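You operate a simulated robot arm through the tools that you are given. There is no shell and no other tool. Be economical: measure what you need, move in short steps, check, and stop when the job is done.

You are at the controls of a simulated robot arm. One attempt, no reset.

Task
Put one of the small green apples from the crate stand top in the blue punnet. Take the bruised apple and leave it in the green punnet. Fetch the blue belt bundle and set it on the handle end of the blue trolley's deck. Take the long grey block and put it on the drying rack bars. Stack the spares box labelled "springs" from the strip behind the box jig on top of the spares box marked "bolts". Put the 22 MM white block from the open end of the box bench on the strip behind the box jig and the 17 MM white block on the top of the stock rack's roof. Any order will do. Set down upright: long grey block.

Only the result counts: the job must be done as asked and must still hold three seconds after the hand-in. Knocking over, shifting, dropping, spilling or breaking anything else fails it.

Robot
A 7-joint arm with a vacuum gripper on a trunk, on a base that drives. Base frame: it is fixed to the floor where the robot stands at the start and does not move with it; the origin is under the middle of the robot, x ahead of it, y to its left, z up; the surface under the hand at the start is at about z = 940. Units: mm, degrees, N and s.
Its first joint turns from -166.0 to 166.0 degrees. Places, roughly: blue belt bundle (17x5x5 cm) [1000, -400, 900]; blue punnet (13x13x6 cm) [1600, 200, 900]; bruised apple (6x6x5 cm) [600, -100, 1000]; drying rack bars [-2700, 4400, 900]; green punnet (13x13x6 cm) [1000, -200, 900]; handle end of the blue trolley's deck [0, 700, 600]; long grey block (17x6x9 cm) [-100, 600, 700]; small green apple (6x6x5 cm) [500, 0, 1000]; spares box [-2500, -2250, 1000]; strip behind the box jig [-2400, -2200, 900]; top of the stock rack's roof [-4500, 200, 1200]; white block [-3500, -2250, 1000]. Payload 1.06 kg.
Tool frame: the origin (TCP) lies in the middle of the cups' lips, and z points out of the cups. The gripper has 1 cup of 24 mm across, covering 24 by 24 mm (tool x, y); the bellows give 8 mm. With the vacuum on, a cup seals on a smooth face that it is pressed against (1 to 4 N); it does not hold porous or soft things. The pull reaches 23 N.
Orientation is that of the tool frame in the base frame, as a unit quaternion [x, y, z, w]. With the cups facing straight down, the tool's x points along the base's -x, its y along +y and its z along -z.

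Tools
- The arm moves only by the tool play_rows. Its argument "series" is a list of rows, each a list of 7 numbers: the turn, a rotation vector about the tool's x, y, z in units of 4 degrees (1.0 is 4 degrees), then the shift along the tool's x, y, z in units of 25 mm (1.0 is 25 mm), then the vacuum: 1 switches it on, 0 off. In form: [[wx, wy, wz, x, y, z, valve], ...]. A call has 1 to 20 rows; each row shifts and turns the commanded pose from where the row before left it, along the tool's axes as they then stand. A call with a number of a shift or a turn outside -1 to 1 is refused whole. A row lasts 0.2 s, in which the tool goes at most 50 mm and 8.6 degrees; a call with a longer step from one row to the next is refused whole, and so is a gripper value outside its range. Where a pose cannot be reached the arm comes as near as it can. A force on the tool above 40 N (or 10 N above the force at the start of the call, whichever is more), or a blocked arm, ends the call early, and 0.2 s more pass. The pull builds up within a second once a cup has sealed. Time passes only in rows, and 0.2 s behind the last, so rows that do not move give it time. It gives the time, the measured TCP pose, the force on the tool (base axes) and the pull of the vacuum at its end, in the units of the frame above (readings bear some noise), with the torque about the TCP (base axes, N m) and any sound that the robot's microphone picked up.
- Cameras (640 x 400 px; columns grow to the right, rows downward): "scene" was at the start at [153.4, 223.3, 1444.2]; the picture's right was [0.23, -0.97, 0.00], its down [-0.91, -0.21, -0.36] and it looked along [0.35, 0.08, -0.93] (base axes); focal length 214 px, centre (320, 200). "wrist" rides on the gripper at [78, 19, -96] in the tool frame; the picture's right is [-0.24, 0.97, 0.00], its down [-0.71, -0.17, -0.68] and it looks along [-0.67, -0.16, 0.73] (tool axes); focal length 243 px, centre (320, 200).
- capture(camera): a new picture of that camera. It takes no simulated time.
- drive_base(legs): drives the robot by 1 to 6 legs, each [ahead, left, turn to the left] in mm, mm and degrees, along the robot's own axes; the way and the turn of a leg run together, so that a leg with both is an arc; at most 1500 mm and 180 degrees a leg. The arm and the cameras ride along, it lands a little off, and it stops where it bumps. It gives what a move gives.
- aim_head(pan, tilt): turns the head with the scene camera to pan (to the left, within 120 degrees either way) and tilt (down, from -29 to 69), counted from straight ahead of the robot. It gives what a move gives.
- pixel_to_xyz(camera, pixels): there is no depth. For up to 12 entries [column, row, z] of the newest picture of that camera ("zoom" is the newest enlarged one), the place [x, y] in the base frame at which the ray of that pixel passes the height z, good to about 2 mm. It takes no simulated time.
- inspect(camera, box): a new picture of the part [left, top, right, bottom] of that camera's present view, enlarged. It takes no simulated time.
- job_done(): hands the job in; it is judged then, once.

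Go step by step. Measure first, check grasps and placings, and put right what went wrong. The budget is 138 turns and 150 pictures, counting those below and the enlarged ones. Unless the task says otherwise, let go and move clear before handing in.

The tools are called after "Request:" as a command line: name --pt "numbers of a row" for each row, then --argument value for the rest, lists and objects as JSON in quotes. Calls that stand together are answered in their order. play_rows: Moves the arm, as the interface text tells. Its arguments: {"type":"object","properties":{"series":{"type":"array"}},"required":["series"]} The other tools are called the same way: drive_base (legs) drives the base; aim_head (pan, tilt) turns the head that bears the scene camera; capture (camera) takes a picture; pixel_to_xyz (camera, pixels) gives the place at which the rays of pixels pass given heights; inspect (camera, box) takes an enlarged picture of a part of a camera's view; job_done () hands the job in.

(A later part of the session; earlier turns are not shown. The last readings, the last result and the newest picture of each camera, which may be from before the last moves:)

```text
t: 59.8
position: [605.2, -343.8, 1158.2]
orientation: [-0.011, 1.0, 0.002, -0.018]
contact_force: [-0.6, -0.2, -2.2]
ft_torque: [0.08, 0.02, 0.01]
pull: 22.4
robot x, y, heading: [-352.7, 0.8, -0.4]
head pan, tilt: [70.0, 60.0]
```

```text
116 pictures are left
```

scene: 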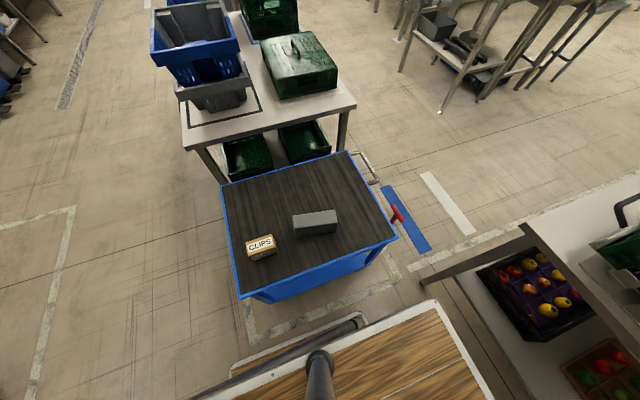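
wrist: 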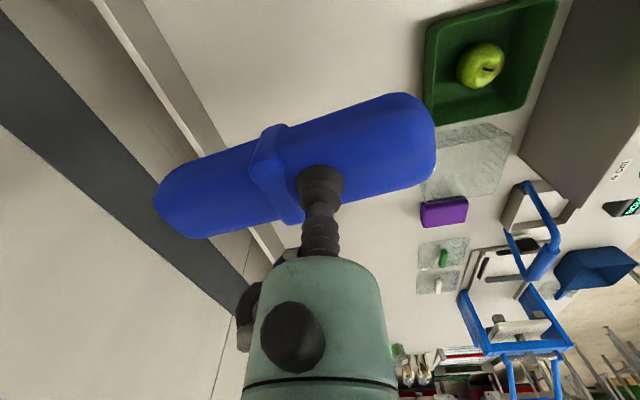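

The arm got stuck in its stretched posture at (605,-344). I'll test by pulling inwards a few rows and see how the commanded pose behaves.

Request:
play_rows --pt "0 0 0 0.8 0 0 1" --pt "0 0 0 0.8 0 0 1" --pt "0 0 0 0.8 0 0 1"

```text
t: 60.6
position: [605.2, -343.9, 1157.1]
orientation: [-0.01, 1.0, 0.002, -0.018]
contact_force: [0.6, 0.3, -3.5]
ft_torque: [0.07, 0.06, -0.01]
pull: 22.5
out of reach, approached as far as the arm can: row 1, 2, 3
robot x, y, heading: [-352.8, 3.3, -0.6]
head pan, tilt: [70.0, 60.0]
```

Request:
play_rows --pt "0 0 0 0 -0.8 0.5 1" --pt "0 0 0 0 -0.8 0.5 1" --pt "0 0 0 0 0 0.5 1"

Request:
aim_head --pan -45 --tilt 40

Request:
capture --camera "scene"

```text
t: 61.4
position: [611.5, -358.3, 1133.6]
orientation: [-0.017, 1.0, -0.003, -0.005]
contact_force: [-0.8, -1.3, -3.1]
ft_torque: [0.12, 0.03, 0.01]
pull: 23.3
out of reach, approached as far as the arm can: row 1, 3
robot x, y, heading: [-353.0, 3.3, -0.3]
head pan, tilt: [70.0, 60.0]
```

```text
t: 63.3
position: [612.8, -358.6, 1134.0]
orientation: [-0.017, 1.0, -0.003, -0.005]
contact_force: [0.4, 0.2, -2.6]
ft_torque: [0.06, 0.02, -0.03]
pull: 22.5
robot x, y, heading: [-350.9, 5.3, -0.3]
head pan, tilt: [-45.0, 40.0]
```

```text
115 pictures are left
```

scene: 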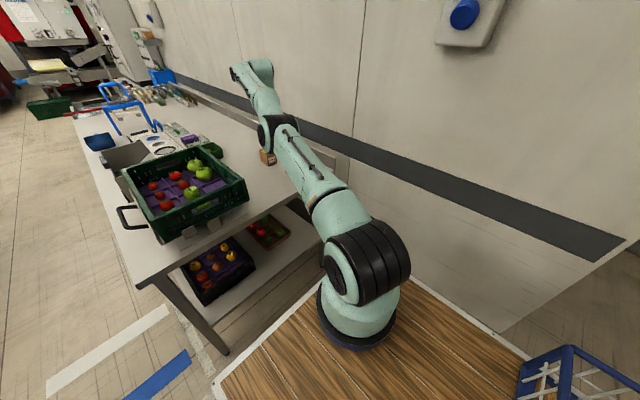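

Downward and outward works, so the arm is at the edge of its reach envelope; I'll lower a bit more (bundle bottom stays above the boxes), then pull inward.

Request:
play_rows --pt "0 0 0 0 0 0.5 1" --pt "0 0 0 0 0 0.5 1" --pt "0 0 0 0 0 0.5 1" --pt "0 0 0 0 0 0 1" --pt "0 0 0 0.5 0 0 1" --pt "0 0 0 0.5 0 0 1" --pt "0 0 0 0.5 0 0 1" --pt "0 0 0 0.5 0 0 1"

```text
t: 65.1
position: [554.6, -361.5, 1091.1]
orientation: [-0.011, 1.0, 0.005, -0.021]
contact_force: [0.9, -0.6, -3.7]
ft_torque: [0.06, 0.04, -0.05]
pull: 23.1
out of reach, approached as far as the arm can: row 1
robot x, y, heading: [-350.9, 0.9, -0.5]
head pan, tilt: [-45.0, 40.0]
```

That freed it. Pulling in, rising, and sweeping left at a smaller radius.

Request:
play_rows --pt "0 0 0 0.9 0 0 1" --pt "0 0 0 0.9 0 0 1" --pt "0 0 0 0.9 0 0 1" --pt "0 0 0 0.3 0 -0.8 1" --pt "0 0 0 0.3 0 -0.8 1" --pt "0 0 0 0.3 0 -0.8 1" --pt "0 0 0 0.3 0 -0.8 1" --pt "0 0 0 0 0.8 0 1" --pt "0 0 0 0 0.8 0 1" --pt "0 0 0 0 0.8 0 1" --pt "0 0 0 0 0.8 0 1"

```text
t: 67.5
position: [458.4, -283.0, 1174.4]
orientation: [-0.011, 1.0, 0.004, -0.02]
contact_force: [-0.5, 0.3, -2.9]
ft_torque: [0.11, 0.01, 0.01]
pull: 22.8
robot x, y, heading: [-354.5, 1.0, -0.4]
head pan, tilt: [-45.0, 40.0]
```

Free now. Continuing the sweep.

Request:
play_rows --pt "0 0 0 -0.04 0.94 0 1" --pt "0 0 0 -0.04 0.94 0 1" --pt "0 0 0 -0.04 0.94 0 1" --pt "0 0 0 -0.04 0.94 0 1" --pt "0 0 0 -0.04 0.94 0 1" --pt "0 0 0 -0.04 0.94 0 1" --pt "0 0 0 -0.04 0.94 0 1" --pt "0 0 0 -0.04 0.94 0 1" --pt "0 0 0 -0.04 0.94 0 1" --pt "0 0 0 -0.04 0.94 0 1" --pt "0 0 0 -0.04 0.94 0 1" --pt "0 0 0 -0.04 0.94 0 1" --pt "0 0 0 0.2 0.94 0 1" --pt "0 0 0 0.2 0.94 0 1" --pt "0 0 0 0.2 0.94 0 1" --pt "0 0 0 0.2 0.94 0 1" --pt "0 0 0 0.2 0.94 0 1" --pt "0 0 0 0.2 0.94 0 1"

Request:
play_rows --pt "0 0 0 0.3 0.94 0 1" --pt "0 0 0 0.3 0.94 0 1" --pt "0 0 0 0.3 0.94 0 1" --pt "0 0 0 0.3 0.94 0 1" --pt "0 0 0 0.4 0.9 0 1" --pt "0 0 0 0.4 0.9 0 1" --pt "0 0 0 0.6 0.8 0 1" --pt "0 0 0 0.6 0.8 0 1" --pt "0 0 0 0.6 0.8 0 1" --pt "0 0 0 0.6 0.8 0 1"

Request:
aim_head --pan 60 --tilt 50

Request:
capture --camera "scene"

```text
t: 71.3
position: [430.9, 139.0, 1179.2]
orientation: [-0.01, 1.0, 0.004, -0.022]
contact_force: [0.6, -0.7, -3.0]
ft_torque: [0.08, -0.01, 0.01]
pull: 22.7
robot x, y, heading: [-354.5, -0.6, -0.5]
head pan, tilt: [-45.0, 40.0]
```

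```text
t: 73.5
position: [318.0, 356.2, 1186.6]
orientation: [-0.01, 1.0, 0.004, -0.02]
contact_force: [0.5, -0.4, -2.7]
ft_torque: [0.05, 0.0, 0.0]
pull: 23.0
robot x, y, heading: [-354.9, 3.5, -0.8]
head pan, tilt: [-45.0, 40.0]
```

```text
t: 75.3
position: [316.8, 355.1, 1187.7]
orientation: [-0.01, 1.0, 0.004, -0.021]
contact_force: [0.1, 0.3, -2.8]
ft_torque: [0.1, 0.0, 0.0]
pull: 22.8
robot x, y, heading: [-352.5, 2.2, -0.3]
head pan, tilt: [60.0, 50.0]
```

```text
114 pictures are left
```

scene: 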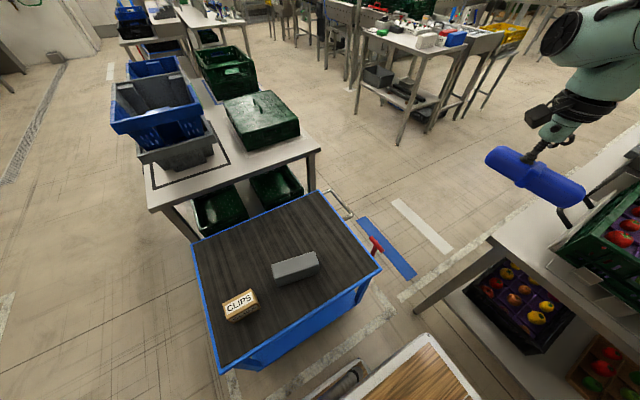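

Continuing to above the handle end at (75,680), correcting the small tilt.

Request:
play_rows --pt "0 -0.6 0 0.7 0.9 0 1" --pt "0 0 0 0.7 0.93 0 1" --pt "0 0 0 0.7 0.93 0 1" --pt "0 0 0 0.7 0.93 0 1" --pt "0 0 0 0.7 0.93 0 1" --pt "0 0 0 0.7 0.93 0 1" --pt "0 0 0 0.7 0.93 0 1" --pt "0 0 0 0.7 0.93 0 1" --pt "0 0 0 0.7 0.93 0 1" --pt "0 0 0 0.7 0.93 0 1" --pt "0 0 0 0.7 0.93 0 1" --pt "0 0 0 0.7 0.93 0 1" --pt "0 0 0 0.7 0.93 0 1" --pt "0 0 0 0.6 0.93 0 1"

Request:
capture --camera "scene"

Request:
capture --camera "wrist"

```text
t: 78.3
position: [69.1, 676.4, 1190.5]
orientation: [-0.011, 1.0, 0.004, 0.001]
contact_force: [0.2, 0.2, -2.8]
ft_torque: [0.1, 0.02, 0.0]
pull: 22.9
robot x, y, heading: [-354.0, 0.4, -0.6]
head pan, tilt: [60.0, 50.0]
```

```text
113 pictures are left
```

scene: 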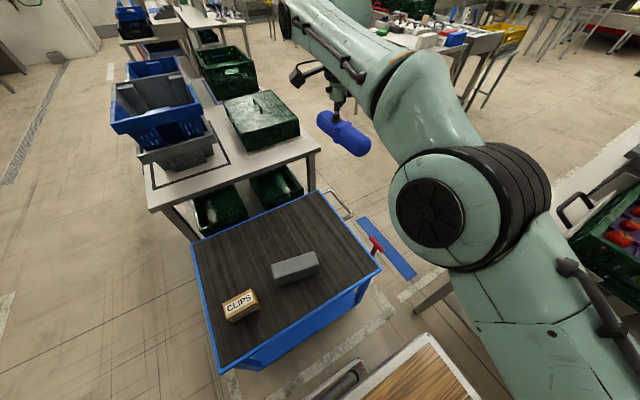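

```text
112 pictures are left
```

wrist: 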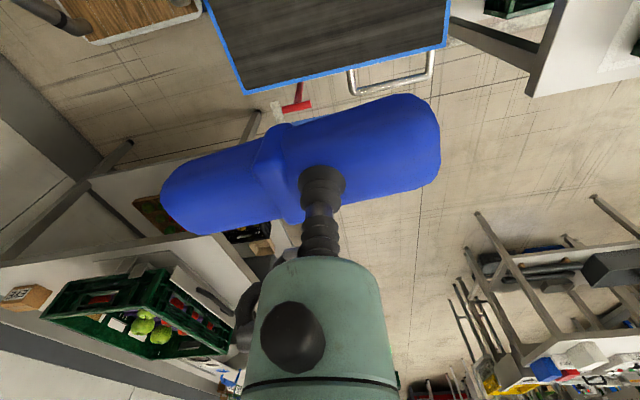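

I'll triangulate the deck height using wrist corners (243,93),(448,46) and scene corners (380,268),(317,192).

Request:
pixel_to_xyz --camera "wrist" --pixels '[[243, 93, 600], [243, 93, 650], [243, 93, 700], [448, 46, 600], [448, 46, 650], [448, 46, 700]]'

Request:
pixel_to_xyz --camera "scene" --pixels '[[380, 268, 600], [380, 268, 650], [380, 268, 700], [317, 192, 600], [317, 192, 650], [317, 192, 700], [194, 242, 650], [220, 370, 650], [295, 265, 720]]'

```text
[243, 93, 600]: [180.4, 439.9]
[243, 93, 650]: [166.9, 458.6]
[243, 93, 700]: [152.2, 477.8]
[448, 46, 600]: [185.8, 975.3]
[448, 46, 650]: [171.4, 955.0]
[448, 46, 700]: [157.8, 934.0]
```

```text
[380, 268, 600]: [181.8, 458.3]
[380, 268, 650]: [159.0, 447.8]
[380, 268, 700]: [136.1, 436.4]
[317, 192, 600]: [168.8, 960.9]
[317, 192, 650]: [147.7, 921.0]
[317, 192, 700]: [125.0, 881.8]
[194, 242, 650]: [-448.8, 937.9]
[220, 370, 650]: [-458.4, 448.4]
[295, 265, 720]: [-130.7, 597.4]
```

Deck height ≈625. Target (45,680); descending to z≈740.

Request:
play_rows --pt "0 0 0 0.5 0.1 0.6 1" --pt "0 0 0 0.45 0.1 1 1" --pt "0 0 0 0 0 1 1" --pt "0 0 0 0 0 1 1" --pt "0 0 0 0 0 1 1" --pt "0 0 0 0 0 1 1" --pt "0 0 0 0 0 1 1" --pt "0 0 0 0 0 1 1" --pt "0 0 0 0 0 1 1" --pt "0 0 0 0 0 1 1" --pt "0 0 0 0 0 1 1" --pt "0 0 0 0 0 1 1" --pt "0 0 0 0 0 1 1" --pt "0 0 0 0 0 1 1" --pt "0 0 0 0 0 1 1" --pt "0 0 0 0 0 1 1" --pt "0 0 0 0 0 1 1" --pt "0 0 0 0 0 1 1"

Request:
capture --camera "scene"

```text
t: 82.1
position: [42.0, 682.7, 749.7]
orientation: [-0.011, 1.0, 0.005, 0.0]
contact_force: [-0.5, 0.4, -3.0]
ft_torque: [0.04, 0.0, 0.01]
pull: 23.1
robot x, y, heading: [-353.1, 1.8, -0.6]
head pan, tilt: [60.0, 50.0]
```

```text
111 pictures are left
```

scene: 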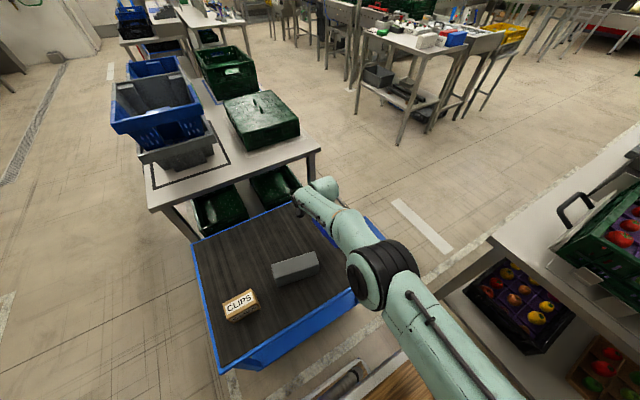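

Request:
play_rows --pt "0 0 0 0 0 0.8 1" --pt "0 0 0 0 0 0.8 1" --pt "0 0 0 0 0 0.4 1" --pt "0 0 0 0 0 0.2 1" --pt "0 0 0 0 0 0.15 1"

Request:
capture --camera "wrist"

```text
t: 83.3
position: [42.1, 678.7, 694.1]
orientation: [-0.01, 1.0, 0.004, 0.0]
contact_force: [-0.7, 0.5, -2.4]
ft_torque: [0.07, 0.01, 0.01]
pull: 23.0
out of reach, approached as far as the arm can: row 2
robot x, y, heading: [-357.5, 0.5, -0.4]
head pan, tilt: [60.0, 50.0]
```

```text
110 pictures are left
```

wrist: 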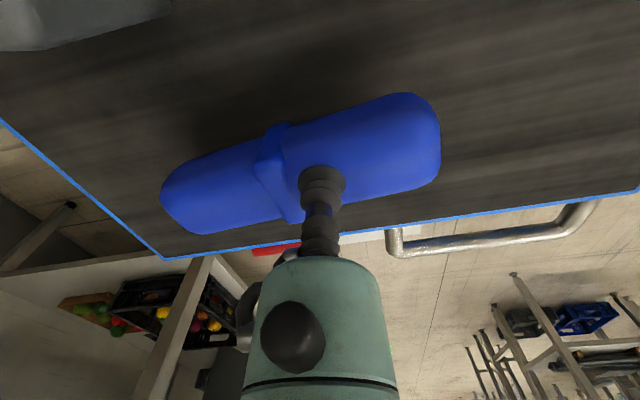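

The bundle hovers over the handle end, well within edges. Continuing down in small steps.

Request:
play_rows --pt "0 0 0 0 0 0.2 1" --pt "0 0 0 0 0 0.2 1" --pt "0 0 0 0 0 0.15 1" --pt "0 0 0 0 0 0.1 1"

```text
t: 84.3
position: [39.8, 674.4, 679.8]
orientation: [-0.012, 1.0, 0.005, 0.001]
contact_force: [0.9, 1.1, -2.6]
ft_torque: [0.07, 0.03, 0.01]
pull: 22.8
out of reach, approached as far as the arm can: row 1, 4
robot x, y, heading: [-358.0, 4.1, -0.7]
head pan, tilt: [60.0, 50.0]
```

At the reach limit downwards; I'll let it come inward slightly while lowering.

Request:
play_rows --pt "0 0 0 0 -0.3 0.15 1" --pt "0 0 0 0 -0.3 0.1 1" --pt "0 0 0 0 -0.2 0.1 1" --pt "0 0 0 0 0 0.1 1"

```text
t: 85.3
position: [41.9, 659.4, 672.1]
orientation: [-0.012, 1.0, 0.004, 0.002]
contact_force: [0.3, 1.3, -0.9]
ft_torque: [-0.08, 0.03, 0.01]
pull: 23.2
out of reach, approached as far as the arm can: row 3
robot x, y, heading: [-353.6, 2.7, -0.5]
head pan, tilt: [60.0, 50.0]
```

Touching begins (load dropped). A touch more, then release and lift.

Request:
play_rows --pt "0 0 0 0 -0.1 0.12 1" --pt "0 0 0 0 0 0 1"

```text
t: 85.9
position: [41.1, 656.8, 666.2]
orientation: [-0.011, 1.0, 0.004, 0.001]
contact_force: [-1.0, 3.3, 0.7]
ft_torque: [-0.19, -0.04, 0.0]
pull: 22.5
robot x, y, heading: [-352.4, 0.3, -0.4]
head pan, tilt: [60.0, 50.0]
```

Request:
play_rows --pt "0 0 0 0 0 0 0" --pt "0 0 0 0 0 0 0" --pt "0 0 0 0 0 0 0" --pt "0 0 0 0 0 -0.2 0" --pt "0 0 0 0 0 -0.6 0" --pt "0 0 0 0 -0.2 -1 0" --pt "0 0 0 0 -0.2 -1 0" --pt "0 0 0 0 0 -1 0" --pt "0 0 0 0 0 -1 0" --pt "0 0 0 0 0 -1 0" --pt "0 0 0 0 0 -1 0" --pt "0 0 0 0 0 -1 0" --pt "0 0 0 0 0 -1 0"

Request:
capture --camera "wrist"

Request:
capture --camera "scene"

```text
t: 88.7
position: [42.4, 646.1, 888.7]
orientation: [-0.011, 1.0, 0.005, 0.001]
contact_force: [0.6, 0.3, -0.5]
ft_torque: [0.02, -0.02, -0.03]
pull: 0.2
out of reach, approached as far as the arm can: row 4, 5
robot x, y, heading: [-354.0, 3.5, -0.3]
head pan, tilt: [60.0, 50.0]
```

```text
109 pictures are left
```

wrist: 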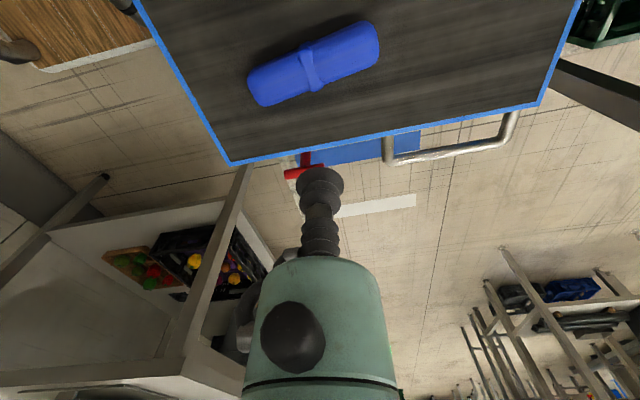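

```text
108 pictures are left
```

scene: 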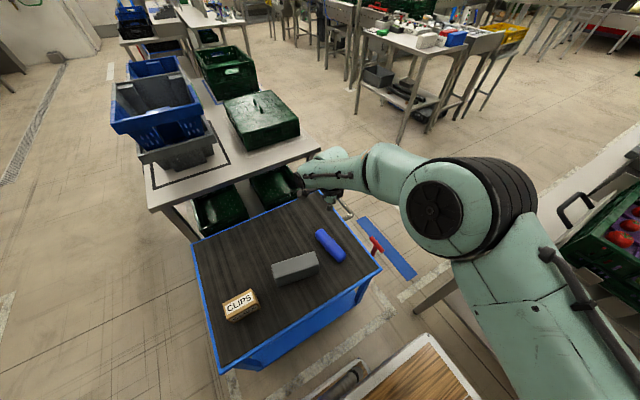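

The bundle rests on the handle end (330,245). Now moving above the long grey block near (-128,598).

Request:
play_rows --pt "0 0 0 0.95 -0.26 0 0" --pt "0 0 0 0.95 -0.26 0 0" --pt "0 0 0 0.95 -0.26 0 0" --pt "0 0 0 0.95 -0.26 0 0" --pt "0 0 0 0.95 -0.26 0 0" --pt "0 0 0 0.95 -0.26 0 0" --pt "0 0 0 0.95 -0.26 0 0"

Request:
capture --camera "wrist"

Request:
aim_head --pan 100 --tilt 60

Request:
capture --camera "scene"

```text
t: 90.3
position: [-122.7, 597.1, 885.7]
orientation: [-0.011, 1.0, 0.003, 0.0]
contact_force: [0.8, 0.9, -0.8]
ft_torque: [0.01, -0.01, -0.01]
pull: 0.1
robot x, y, heading: [-354.7, 2.7, -0.7]
head pan, tilt: [60.0, 50.0]
```

```text
107 pictures are left
```

wrist: 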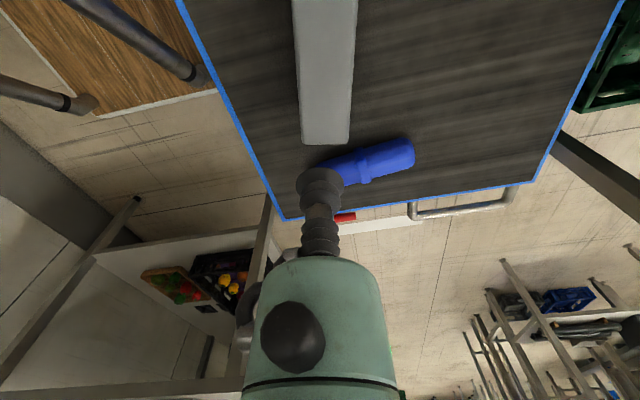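

```text
t: 91.4
position: [-125.2, 598.1, 887.2]
orientation: [-0.012, 1.0, 0.004, 0.001]
contact_force: [-0.7, 0.0, 0.4]
ft_torque: [-0.01, 0.02, 0.01]
pull: 0.1
robot x, y, heading: [-354.4, 0.4, -0.6]
head pan, tilt: [100.0, 60.0]
```

```text
106 pictures are left
```

scene: 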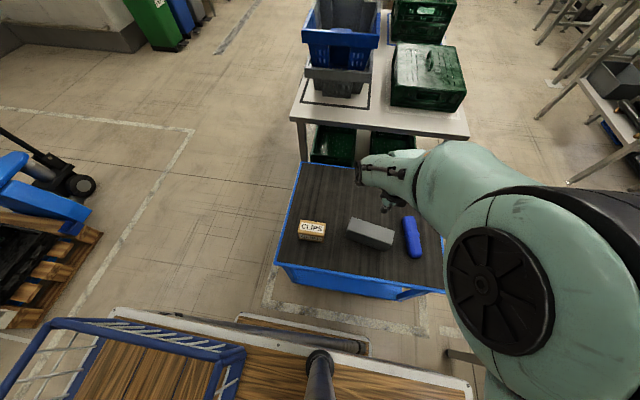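

Block top's +x end is at wrist (326,135). Computing the block's placement.

Request:
pixel_to_xyz --camera "wrist" --pixels '[[303, 138, 710], [349, 138, 710], [293, 5, 710], [357, 5, 710], [303, 143, 620], [330, 143, 710]]'

Request:
inspect --camera "scene" --box '[280, 160, 440, 280]'

```text
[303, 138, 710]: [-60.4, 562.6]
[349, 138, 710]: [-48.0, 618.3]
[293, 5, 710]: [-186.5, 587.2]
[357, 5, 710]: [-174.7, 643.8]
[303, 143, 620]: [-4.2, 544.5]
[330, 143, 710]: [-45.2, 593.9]
```

```text
3.33 times, centred on (360, 220) of scene
```

zoom: 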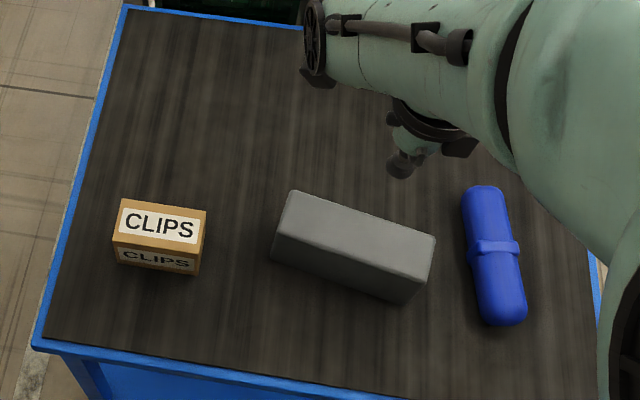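

Request:
pixel_to_xyz --camera "zoom" --pixels '[[292, 190, 710], [435, 234, 710], [424, 279, 710], [275, 237, 710], [357, 235, 710], [357, 235, 690]]'

```text
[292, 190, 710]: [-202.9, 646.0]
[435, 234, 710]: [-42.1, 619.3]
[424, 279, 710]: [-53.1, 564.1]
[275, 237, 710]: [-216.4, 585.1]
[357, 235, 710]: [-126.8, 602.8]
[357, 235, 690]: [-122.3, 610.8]
```

Both cameras agree at z=710: block centre (-128,603), yaw ≈ -10°. Descending on it with vacuum on.

Request:
play_rows --pt "0 0 0 0.1 0.2 1 1" --pt "0 0 0 0 0 1 1" --pt "0 0 0 0 0 1 1" --pt "0 0 0 0 0 1 1" --pt "0 0 0 0 0 1 1" --pt "0 0 0 0 0 1 1" --pt "0 0 0 0 0 0.5 1" --pt "0 0 0 0 0 0.2 1" --pt "0 0 0 0 0 0.2 1" --pt "0 0 0 0 0 0.1 1" --pt "0 0 0 0 0 0 1"

```text
t: 93.8
position: [-125.0, 602.5, 711.8]
orientation: [-0.012, 1.0, 0.005, 0.0]
contact_force: [-0.7, 0.6, -0.5]
ft_torque: [-0.03, -0.03, 0.03]
pull: 23.2
robot x, y, heading: [-350.3, 2.8, -0.5]
head pan, tilt: [100.0, 60.0]
```

Sealed (23 N). Lifting the block.

Request:
play_rows --pt "0 0 0 0 0 -0.2 1" --pt "0 0 0 0 0 -0.4 1" --pt "0 0 0 0 0 -0.8 1" --pt "0 0 0 0 0 -1 1" --pt "0 0 0 0 0 -1 1" --pt "0 0 0 0 0 -1 1" --pt "0 0 0 0 0 -1 1" --pt "0 0 0 0 0 -1 1" --pt "0 0 0 0 0 -1 1" --pt "0 0 0 0 0 -1 1" --pt "0 0 0 0 0 -1 1" --pt "0 0 0 0 0 -1 1" --pt "0 0 0 0 0 -1 1" --pt "0 0 0 0 0 -1 1" --pt "0 0 0 0 0 -1 1" --pt "0 0 0 0 0 -1 1" --pt "0 0 0 0 0 -1 1" --pt "0 0 0 0 0 -1 1" --pt "0 0 0 0 0 -1 1" --pt "0 0 0 0 0 -1 1"

Request:
play_rows --pt "0 0 0 -0.9 0 0 1" --pt "0 0 0 -0.9 0 0 1" --pt "0 0 0 -0.9 0 0 1" --pt "0 0 0 -0.9 0 0 1" --pt "0 0 0 -0.9 -0.3 0 1" --pt "0 0 0 -0.9 -0.3 0 1" --pt "0 0 0 -0.9 -0.3 0 1" --pt "0 0 0 -0.9 -0.3 0 1" --pt "0 0 0 -0.8 -0.5 0 1" --pt "0 0 0 -0.8 -0.5 0 1" --pt "0 0 0 -0.8 -0.5 0 1" --pt "0 0 0 -0.8 -0.5 0 1" --pt "0 0 0 -0.6 -0.7 0 1" --pt "0 0 0 -0.6 -0.7 0 1" --pt "0 0 0 -0.6 -0.7 0 1" --pt "0 0 0 -0.6 -0.7 0 1"

Request:
capture --camera "scene"

Request:
aim_head --pan 60 --tilt 15

Request:
capture --camera "scene"

Request:
aim_head --pan 120 --tilt 15

Request:
capture --camera "scene"

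```text
t: 98.0
position: [-127.7, 597.5, 1172.0]
orientation: [-0.011, 1.0, 0.004, 0.0]
contact_force: [-0.4, 0.1, -2.1]
ft_torque: [-0.02, 0.01, -0.01]
pull: 23.3
robot x, y, heading: [-355.4, 2.2, -0.6]
head pan, tilt: [100.0, 60.0]
```

```text
t: 101.4
position: [195.7, 456.1, 1172.5]
orientation: [-0.011, 1.0, 0.004, 0.001]
contact_force: [-0.4, 1.0, -2.4]
ft_torque: [-0.04, 0.0, -0.03]
pull: 23.2
robot x, y, heading: [-355.8, 2.8, -0.5]
head pan, tilt: [100.0, 60.0]
```

```text
104 pictures are left
```

scene: 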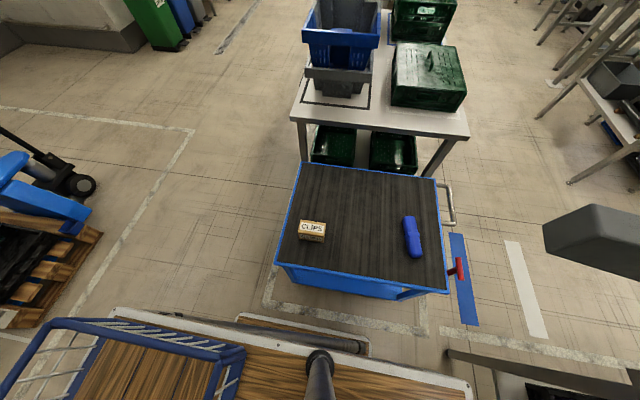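

```text
t: 102.5
position: [195.1, 455.1, 1171.1]
orientation: [-0.011, 1.0, 0.005, 0.0]
contact_force: [-0.1, -0.6, -2.2]
ft_torque: [-0.01, -0.05, 0.01]
pull: 22.9
robot x, y, heading: [-352.0, 1.4, -0.6]
head pan, tilt: [60.0, 15.0]
```

```text
103 pictures are left
```

scene: 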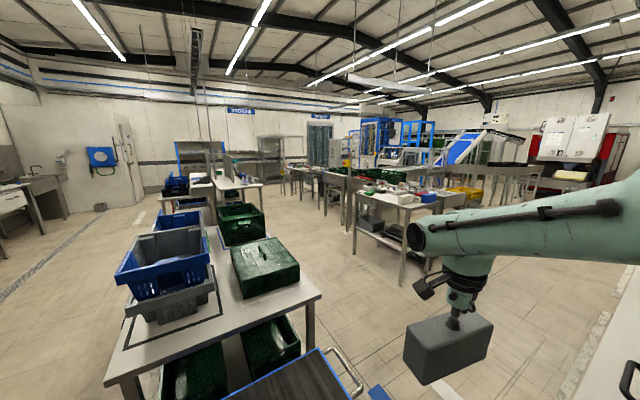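

```text
t: 103.8
position: [194.6, 456.3, 1172.1]
orientation: [-0.012, 1.0, 0.004, 0.0]
contact_force: [1.3, 0.4, -2.2]
ft_torque: [-0.02, -0.04, 0.0]
pull: 23.1
robot x, y, heading: [-355.5, 4.0, -0.4]
head pan, tilt: [120.0, 15.0]
```

```text
102 pictures are left
```

scene: 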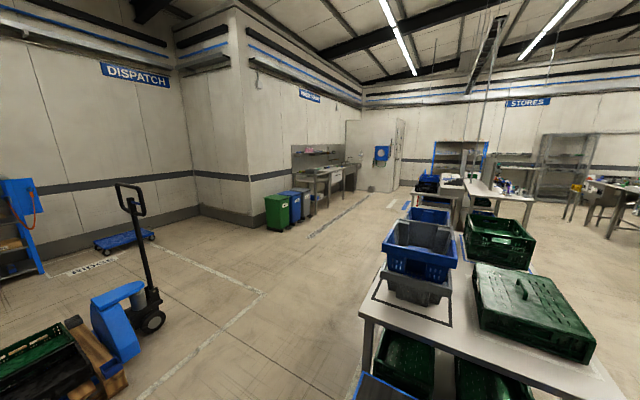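

The wash station with a steel counter at (330,175), direction 120°, must hold the drying rack. Measuring floor points for the drive.

Request:
pixel_to_xyz --camera "scene" --pixels '[[280, 228, 0], [308, 215, 0], [330, 176, 900], [352, 166, 900], [128, 385, 0], [155, 332, 0], [150, 240, 0], [370, 325, 800], [440, 198, 0], [252, 218, 0], [265, 295, 0], [370, 190, 0]]'

Request:
inspect --camera "scene" --box '[240, 130, 420, 240]'

```text
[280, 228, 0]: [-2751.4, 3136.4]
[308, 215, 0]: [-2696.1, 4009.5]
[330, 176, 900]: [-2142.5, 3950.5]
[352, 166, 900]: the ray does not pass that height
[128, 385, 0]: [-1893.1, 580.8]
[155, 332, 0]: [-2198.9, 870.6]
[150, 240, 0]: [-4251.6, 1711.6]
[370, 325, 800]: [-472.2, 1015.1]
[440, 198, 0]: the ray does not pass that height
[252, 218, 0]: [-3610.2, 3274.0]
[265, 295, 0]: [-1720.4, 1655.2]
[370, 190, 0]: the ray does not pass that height
```

```text
3.56 times, centred on (330, 185) of scene
```

zoom: 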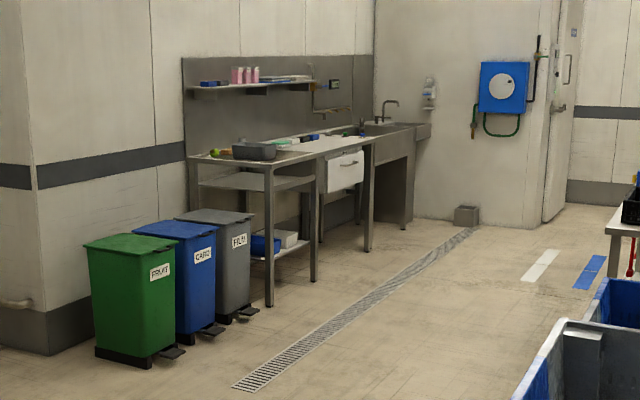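

Corridor plan: tuck the arm to the front, back up to x≈-1150, turn left 90°, drive north. First tuck the arm.

Request:
play_rows --pt "0 0 0 -0.3 -0.93 0 1" --pt "0 0 0 -0.3 -0.93 0 1" --pt "0 0 0 -0.3 -0.93 0 1" --pt "0 0 0 -0.3 -0.93 0 1" --pt "0 0 0 -0.3 -0.93 0 1" --pt "0 0 0 -0.3 -0.93 0 1" --pt "0 0 0 -0.3 -0.93 0 1" --pt "0 0 0 -0.3 -0.93 0 1" --pt "0 0 0 -0.3 -0.93 0 1" --pt "0 0 0 -0.3 -0.93 0 1" --pt "0 0 0 -0.2 -0.93 0 1" --pt "0 0 0 0 -0.93 0 1" --pt "0 0 0 0 -0.93 0 1" --pt "0 0 0 0 -0.93 0 1" --pt "0 0 0 0 -0.93 0 1" --pt "0 0 0 0 -0.93 0 1" --pt "0 0 0 0 -0.93 0 1" --pt "0 0 0 0 -0.93 0 1" --pt "0 0 0 0 -0.93 0 1" --pt "0 0 0 0 -0.93 0 1"

Request:
drive_base --legs '[[-400, 0, 0]]'

Request:
aim_head --pan 120 --tilt 45

Request:
capture --camera "scene"

Request:
aim_head --pan -120 --tilt 35

Request:
capture --camera "scene"

```text
t: 108.0
position: [285.6, -6.2, 1168.9]
orientation: [-0.011, 1.0, 0.005, 0.001]
contact_force: [-1.1, 0.9, -2.2]
ft_torque: [0.0, -0.02, 0.01]
pull: 22.5
robot x, y, heading: [-351.4, 1.8, -0.4]
head pan, tilt: [120.0, 15.0]
```

```text
t: 110.5
position: [-115.7, -0.8, 1167.5]
orientation: [-0.013, 1.0, 0.004, 0.001]
contact_force: [0.0, -0.2, -1.5]
ft_torque: [-0.04, 0.02, -0.01]
pull: 22.7
robot x, y, heading: [-755.1, 0.8, -0.4]
head pan, tilt: [120.0, 15.0]
```

```text
t: 111.5
position: [-115.7, -0.9, 1168.0]
orientation: [-0.013, 1.0, 0.004, 0.0]
contact_force: [-0.5, 0.2, -1.9]
ft_torque: [-0.05, -0.01, 0.04]
pull: 22.6
robot x, y, heading: [-756.1, 4.7, 0.0]
head pan, tilt: [120.0, 45.0]
```

```text
100 pictures are left
```

scene: 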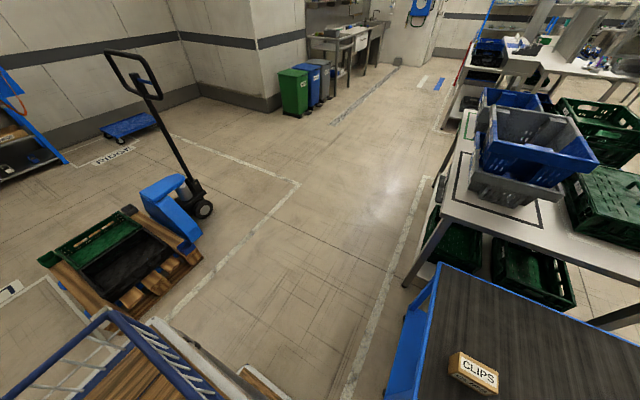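

```text
t: 114.9
position: [-114.7, -0.6, 1167.3]
orientation: [-0.013, 1.0, 0.005, -0.001]
contact_force: [0.2, 0.0, -1.3]
ft_torque: [-0.01, -0.01, -0.01]
pull: 22.7
robot x, y, heading: [-755.4, 3.5, -0.2]
head pan, tilt: [-120.0, 35.0]
```

```text
99 pictures are left
```

scene: 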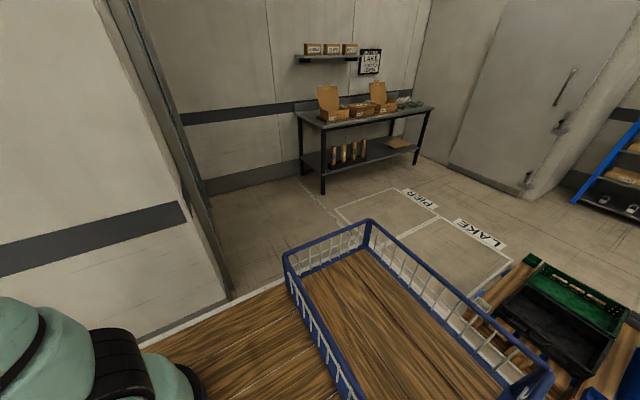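

The pallet (480,310)–(590,370) is near the rear left, and the wall corner is at (228,298). Measuring clearances.

Request:
pixel_to_xyz --camera "scene" --pixels '[[478, 305, 140], [525, 260, 140], [590, 385, 140], [228, 300, 0], [190, 340, 0], [320, 190, 0], [415, 163, 0], [285, 260, 1050], [549, 378, 1050], [460, 165, 0]]'

Request:
aim_head --pan 120 --tilt 55

Request:
capture --camera "scene"

```text
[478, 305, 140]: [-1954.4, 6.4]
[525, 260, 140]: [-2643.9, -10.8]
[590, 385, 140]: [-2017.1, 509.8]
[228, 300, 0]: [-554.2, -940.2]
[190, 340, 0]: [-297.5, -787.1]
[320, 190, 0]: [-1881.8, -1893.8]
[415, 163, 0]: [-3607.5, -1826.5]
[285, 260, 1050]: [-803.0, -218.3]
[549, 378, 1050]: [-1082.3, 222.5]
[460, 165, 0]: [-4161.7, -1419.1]
```

```text
t: 118.3
position: [-116.0, -0.3, 1168.2]
orientation: [-0.013, 1.0, 0.004, 0.0]
contact_force: [0.7, -0.3, -1.8]
ft_torque: [-0.03, -0.01, 0.0]
pull: 22.5
robot x, y, heading: [-754.9, 3.5, -0.2]
head pan, tilt: [120.0, 55.0]
```

```text
98 pictures are left
```

scene: 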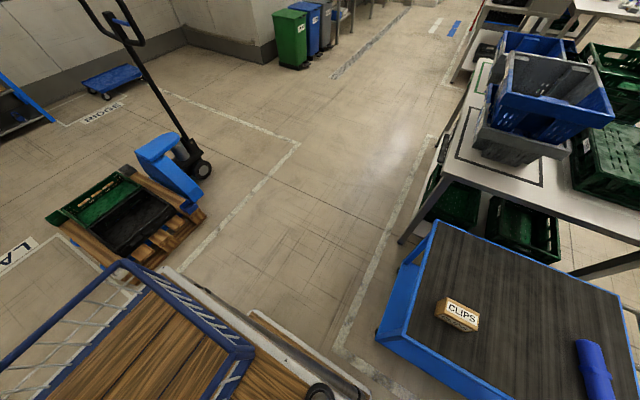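

Pallet edge is x≈-1950, table at x≥-470, so the corridor at x=-1150 is clear. Driving: back 400, turn left 90°, ahead 2600.

Request:
drive_base --legs '[[-400, 0, 0], [0, 0, 90], [1300, 0, 0], [1300, 0, 0]]'

Request:
aim_head --pan 30 --tilt 20

Request:
capture --camera "scene"

```text
t: 136.8
position: [-1076.4, 3248.4, 1168.3]
orientation: [0.709, -0.705, -0.003, 0.003]
contact_force: [-0.1, 0.1, -2.5]
ft_torque: [0.0, 0.02, -0.01]
pull: 22.7
robot x, y, heading: [-1095.3, 2605.4, 88.9]
head pan, tilt: [120.0, 55.0]
```

```text
t: 138.4
position: [-1075.8, 3247.6, 1167.9]
orientation: [0.71, -0.704, -0.003, 0.003]
contact_force: [0.7, 0.3, -2.2]
ft_torque: [0.02, -0.03, -0.03]
pull: 23.3
robot x, y, heading: [-1093.5, 2608.5, 88.8]
head pan, tilt: [30.0, 20.0]
```

```text
97 pictures are left
```

scene: 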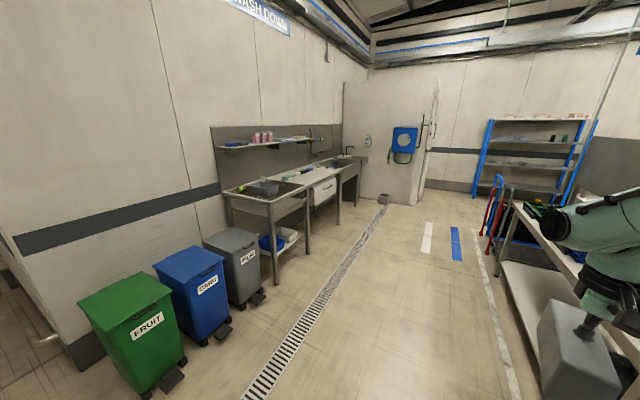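

The sink counter's left front corner is at (268,205) and bins at left. Measuring the counter at z≈880.

Request:
pixel_to_xyz --camera "scene" --pixels '[[268, 202, 900], [225, 192, 900], [340, 172, 900], [275, 285, 0], [340, 235, 0], [262, 305, 0], [183, 375, 0], [505, 205, 900], [510, 280, 0]]'

Request:
inspect --camera "scene" --box '[200, 110, 380, 220]'

```text
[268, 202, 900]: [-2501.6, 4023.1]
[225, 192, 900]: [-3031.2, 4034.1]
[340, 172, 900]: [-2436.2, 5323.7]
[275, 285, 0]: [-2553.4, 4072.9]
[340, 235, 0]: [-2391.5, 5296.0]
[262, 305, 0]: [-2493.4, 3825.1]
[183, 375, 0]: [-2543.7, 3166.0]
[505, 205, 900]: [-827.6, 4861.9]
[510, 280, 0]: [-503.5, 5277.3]
```

```text
3.56 times, centred on (290, 165) of scene
```

zoom: 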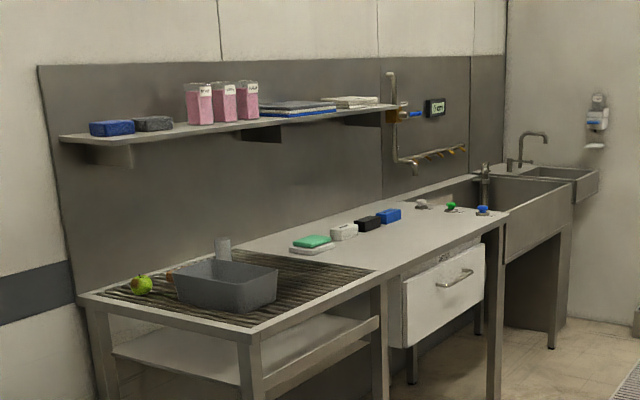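

The bars are the first counter section, x −3030…−2500, y 4020…~4700, with tub, apple and glass on it. I'll go to (-1690,4440) facing the counter.

Request:
drive_base --legs '[[0, 500, 0], [0, 0, 91.2], [95, 0, 0], [0, -1000, 0], [0, -832, 0]]'

Request:
aim_head --pan -10 --tilt 30

Request:
capture --camera "scene"

```text
t: 154.8
position: [-2331.9, 4460.3, 1168.1]
orientation: [1.0, 0.015, 0.0, 0.004]
contact_force: [0.6, 0.8, -1.4]
ft_torque: [0.03, -0.02, 0.01]
pull: 22.8
robot x, y, heading: [-1694.2, 4458.7, 180.3]
head pan, tilt: [30.0, 20.0]
```

```text
t: 155.9
position: [-2331.3, 4460.9, 1167.3]
orientation: [1.0, 0.016, -0.001, 0.004]
contact_force: [0.6, -1.0, -2.0]
ft_torque: [0.04, -0.06, 0.02]
pull: 22.8
robot x, y, heading: [-1690.3, 4457.8, 180.1]
head pan, tilt: [-10.0, 30.0]
```

```text
95 pictures are left
```

scene: 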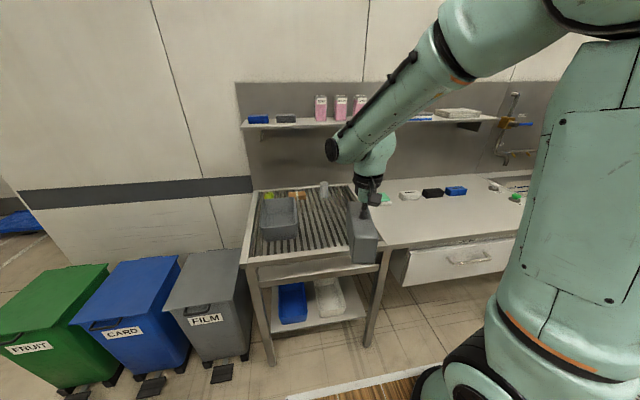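

The rack bars run from (250,190) to (380,250), tub at (278,215), glass (324,188). Measuring the free area on the right.

Request:
pixel_to_xyz --camera "scene" --pixels '[[248, 260, 900], [378, 252, 900], [255, 190, 900], [352, 186, 900], [299, 232, 900], [262, 240, 900], [324, 197, 900], [297, 200, 950], [441, 121, 1250], [245, 124, 1250]]'

Request:
inspect --camera "scene" --box '[235, 160, 415, 270]'

Request:
capture --camera "wrist"

```text
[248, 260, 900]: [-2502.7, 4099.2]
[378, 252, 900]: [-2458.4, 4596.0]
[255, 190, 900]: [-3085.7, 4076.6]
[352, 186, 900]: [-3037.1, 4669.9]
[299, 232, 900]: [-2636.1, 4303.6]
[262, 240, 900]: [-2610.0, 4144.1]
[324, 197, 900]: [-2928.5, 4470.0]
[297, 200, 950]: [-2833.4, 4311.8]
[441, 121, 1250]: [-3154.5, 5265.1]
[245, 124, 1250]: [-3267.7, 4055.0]
```

```text
3.56 times, centred on (325, 215) of scene
```

zoom: 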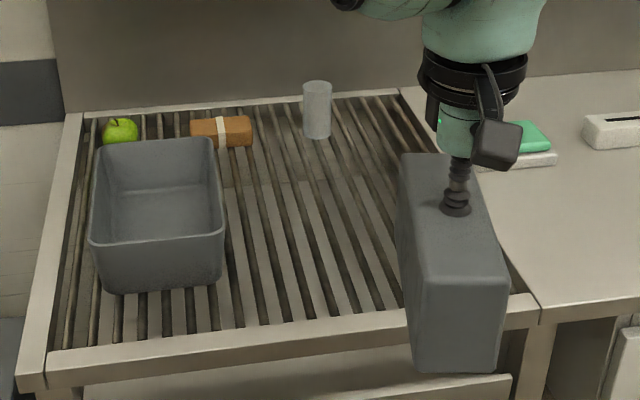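

```text
93 pictures are left
```

wrist: 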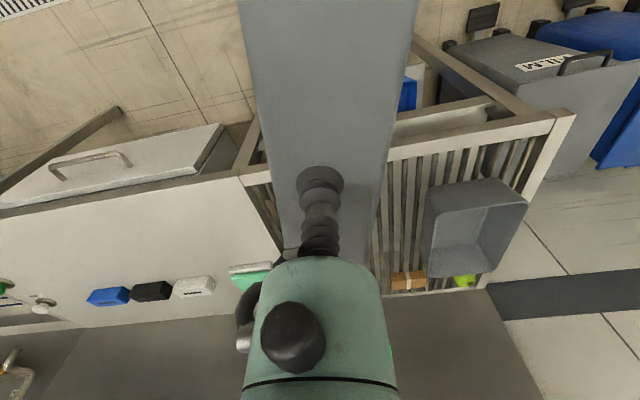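

Request:
pixel_to_xyz --camera "wrist" --pixels '[[573, 113, 850], [573, 113, 900], [573, 113, 950], [241, 174, 850], [241, 174, 900], [241, 174, 950]]'

Request:
pixel_to_xyz --camera "scene" --pixels '[[241, 266, 850], [241, 266, 900], [241, 266, 950], [386, 247, 850], [386, 247, 900], [386, 247, 950]]'

```text
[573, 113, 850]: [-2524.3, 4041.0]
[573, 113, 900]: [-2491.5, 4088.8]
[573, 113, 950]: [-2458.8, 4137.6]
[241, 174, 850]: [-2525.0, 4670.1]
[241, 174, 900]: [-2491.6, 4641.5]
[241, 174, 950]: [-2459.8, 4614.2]
```

```text
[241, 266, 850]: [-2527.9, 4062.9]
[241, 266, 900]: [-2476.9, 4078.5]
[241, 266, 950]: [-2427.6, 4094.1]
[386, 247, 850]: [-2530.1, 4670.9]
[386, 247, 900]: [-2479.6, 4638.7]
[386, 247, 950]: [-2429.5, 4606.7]
```

Rack top is z≈870, bars area y 4080–4640, x behind −2560. Target (-2680,4455). Moving over and part way down.

Request:
play_rows --pt "0 0 0 -0.7 0 0 1" --pt "0 0 0 -1 0 0 1" --pt "0 0 0 -1 0 0 1" --pt "0 0 0 -1 0 0 1" --pt "0 0 0 -1 0 0 1" --pt "0 0 0 -1 0 0 1" --pt "0 0 0 -1 0 0 1" --pt "0 0 0 -1 0 0 1" --pt "0 0 0 -1 0 0 1" --pt "0 0 0 -1 0 0 1" --pt "0 0 0 -1 0.1 0.5 1" --pt "0 0 0 -1 0.1 0.5 1" --pt "0 0 0 -1 0 0.5 1" --pt "0 0 0 -1 0 0.8 1" --pt "0 0 0 0 0 1 1" --pt "0 0 0 0 0 1 1" --pt "0 0 0 0 0 1 1"

Request:
capture --camera "wrist"

Request:
inspect --camera "scene" --box '[235, 160, 415, 270]'

```text
t: 159.5
position: [-2675.1, 4443.4, 1035.1]
orientation: [1.0, 0.016, 0.0, 0.004]
contact_force: [0.1, 0.2, -2.2]
ft_torque: [0.02, -0.03, 0.0]
pull: 23.2
robot x, y, heading: [-1689.7, 4456.2, 179.7]
head pan, tilt: [-10.0, 30.0]
```

```text
92 pictures are left
```

wrist: 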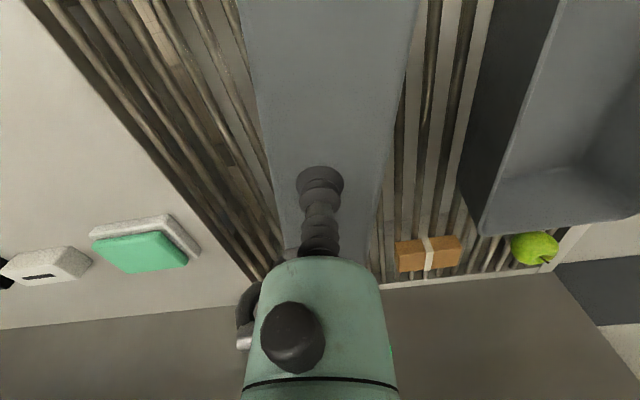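

```text
3.56 times, centred on (325, 215) of scene
```

zoom: 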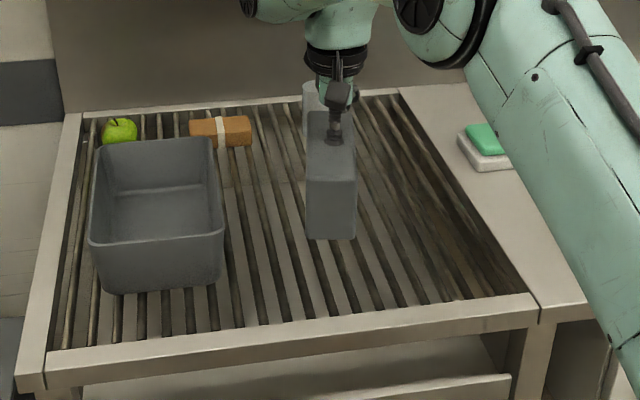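

Positioned between tub and edge, in front of the glass. Lowering carefully.

Request:
play_rows --pt "0 0 0 0 0 1 1" --pt "0 0 0 0 0 0.8 1" --pt "0 0 0 0 0 0.4 1" --pt "0 0 0 0 0 0.2 1" --pt "0 0 0 0 0 0.15 1" --pt "0 0 0 0 0 0 1"

```text
t: 160.9
position: [-2675.9, 4442.6, 972.2]
orientation: [1.0, 0.015, -0.001, 0.004]
contact_force: [0.2, -0.6, -2.3]
ft_torque: [0.0, 0.02, 0.0]
pull: 22.6
robot x, y, heading: [-1691.4, 4458.2, 180.1]
head pan, tilt: [-10.0, 30.0]
```

Request:
play_rows --pt "0 0 0 0 0 0.15 1" --pt "0 0 0 0 0 0.15 1" --pt "0 0 0 0 0 0.1 1" --pt "0 0 0 0 0 0 1"

```text
t: 161.9
position: [-2675.8, 4443.4, 962.4]
orientation: [1.0, 0.015, -0.002, 0.004]
contact_force: [-7.7, -1.7, 19.2]
ft_torque: [0.08, -0.11, 0.01]
pull: 22.6
robot x, y, heading: [-1691.7, 4459.1, 180.4]
head pan, tilt: [-10.0, 30.0]
```

Contact at z≈963. Easing 2 mm and releasing.

Request:
play_rows --pt "0 0 0 0 0 -0.1 1" --pt "0 0 0 0 0 0 0" --pt "0 0 0 0 0 0 0" --pt "0 0 0 0 0 0 0" --pt "0 0 0 0 0 -0.1 0" --pt "0 0 0 0 0 -0.3 0" --pt "0 0 0 0 0 -0.8 0" --pt "0 0 0 0 0 -1 0" --pt "0 0 0 0 0 -1 0" --pt "0 0 0 0 0 -1 0" --pt "0 0 0 0 0 -1 0" --pt "0 0 0 0 0 -1 0" --pt "0 0 0 0 0 -1 0" --pt "0 0 0 0 0 -1 0"

Request:
inspect --camera "scene" --box '[235, 160, 415, 270]'

```text
t: 164.9
position: [-2674.6, 4445.1, 1170.8]
orientation: [1.0, 0.016, 0.0, 0.004]
contact_force: [-0.4, 0.6, 0.2]
ft_torque: [0.03, 0.0, 0.01]
pull: 0.1
robot x, y, heading: [-1688.9, 4460.0, 180.0]
head pan, tilt: [-10.0, 30.0]
```

```text
3.56 times, centred on (325, 215) of scene
```

zoom: 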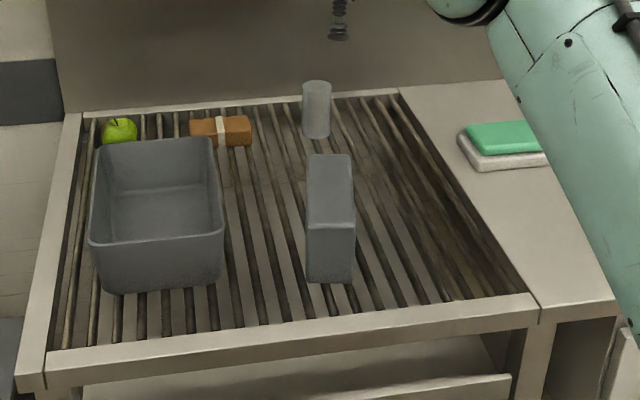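

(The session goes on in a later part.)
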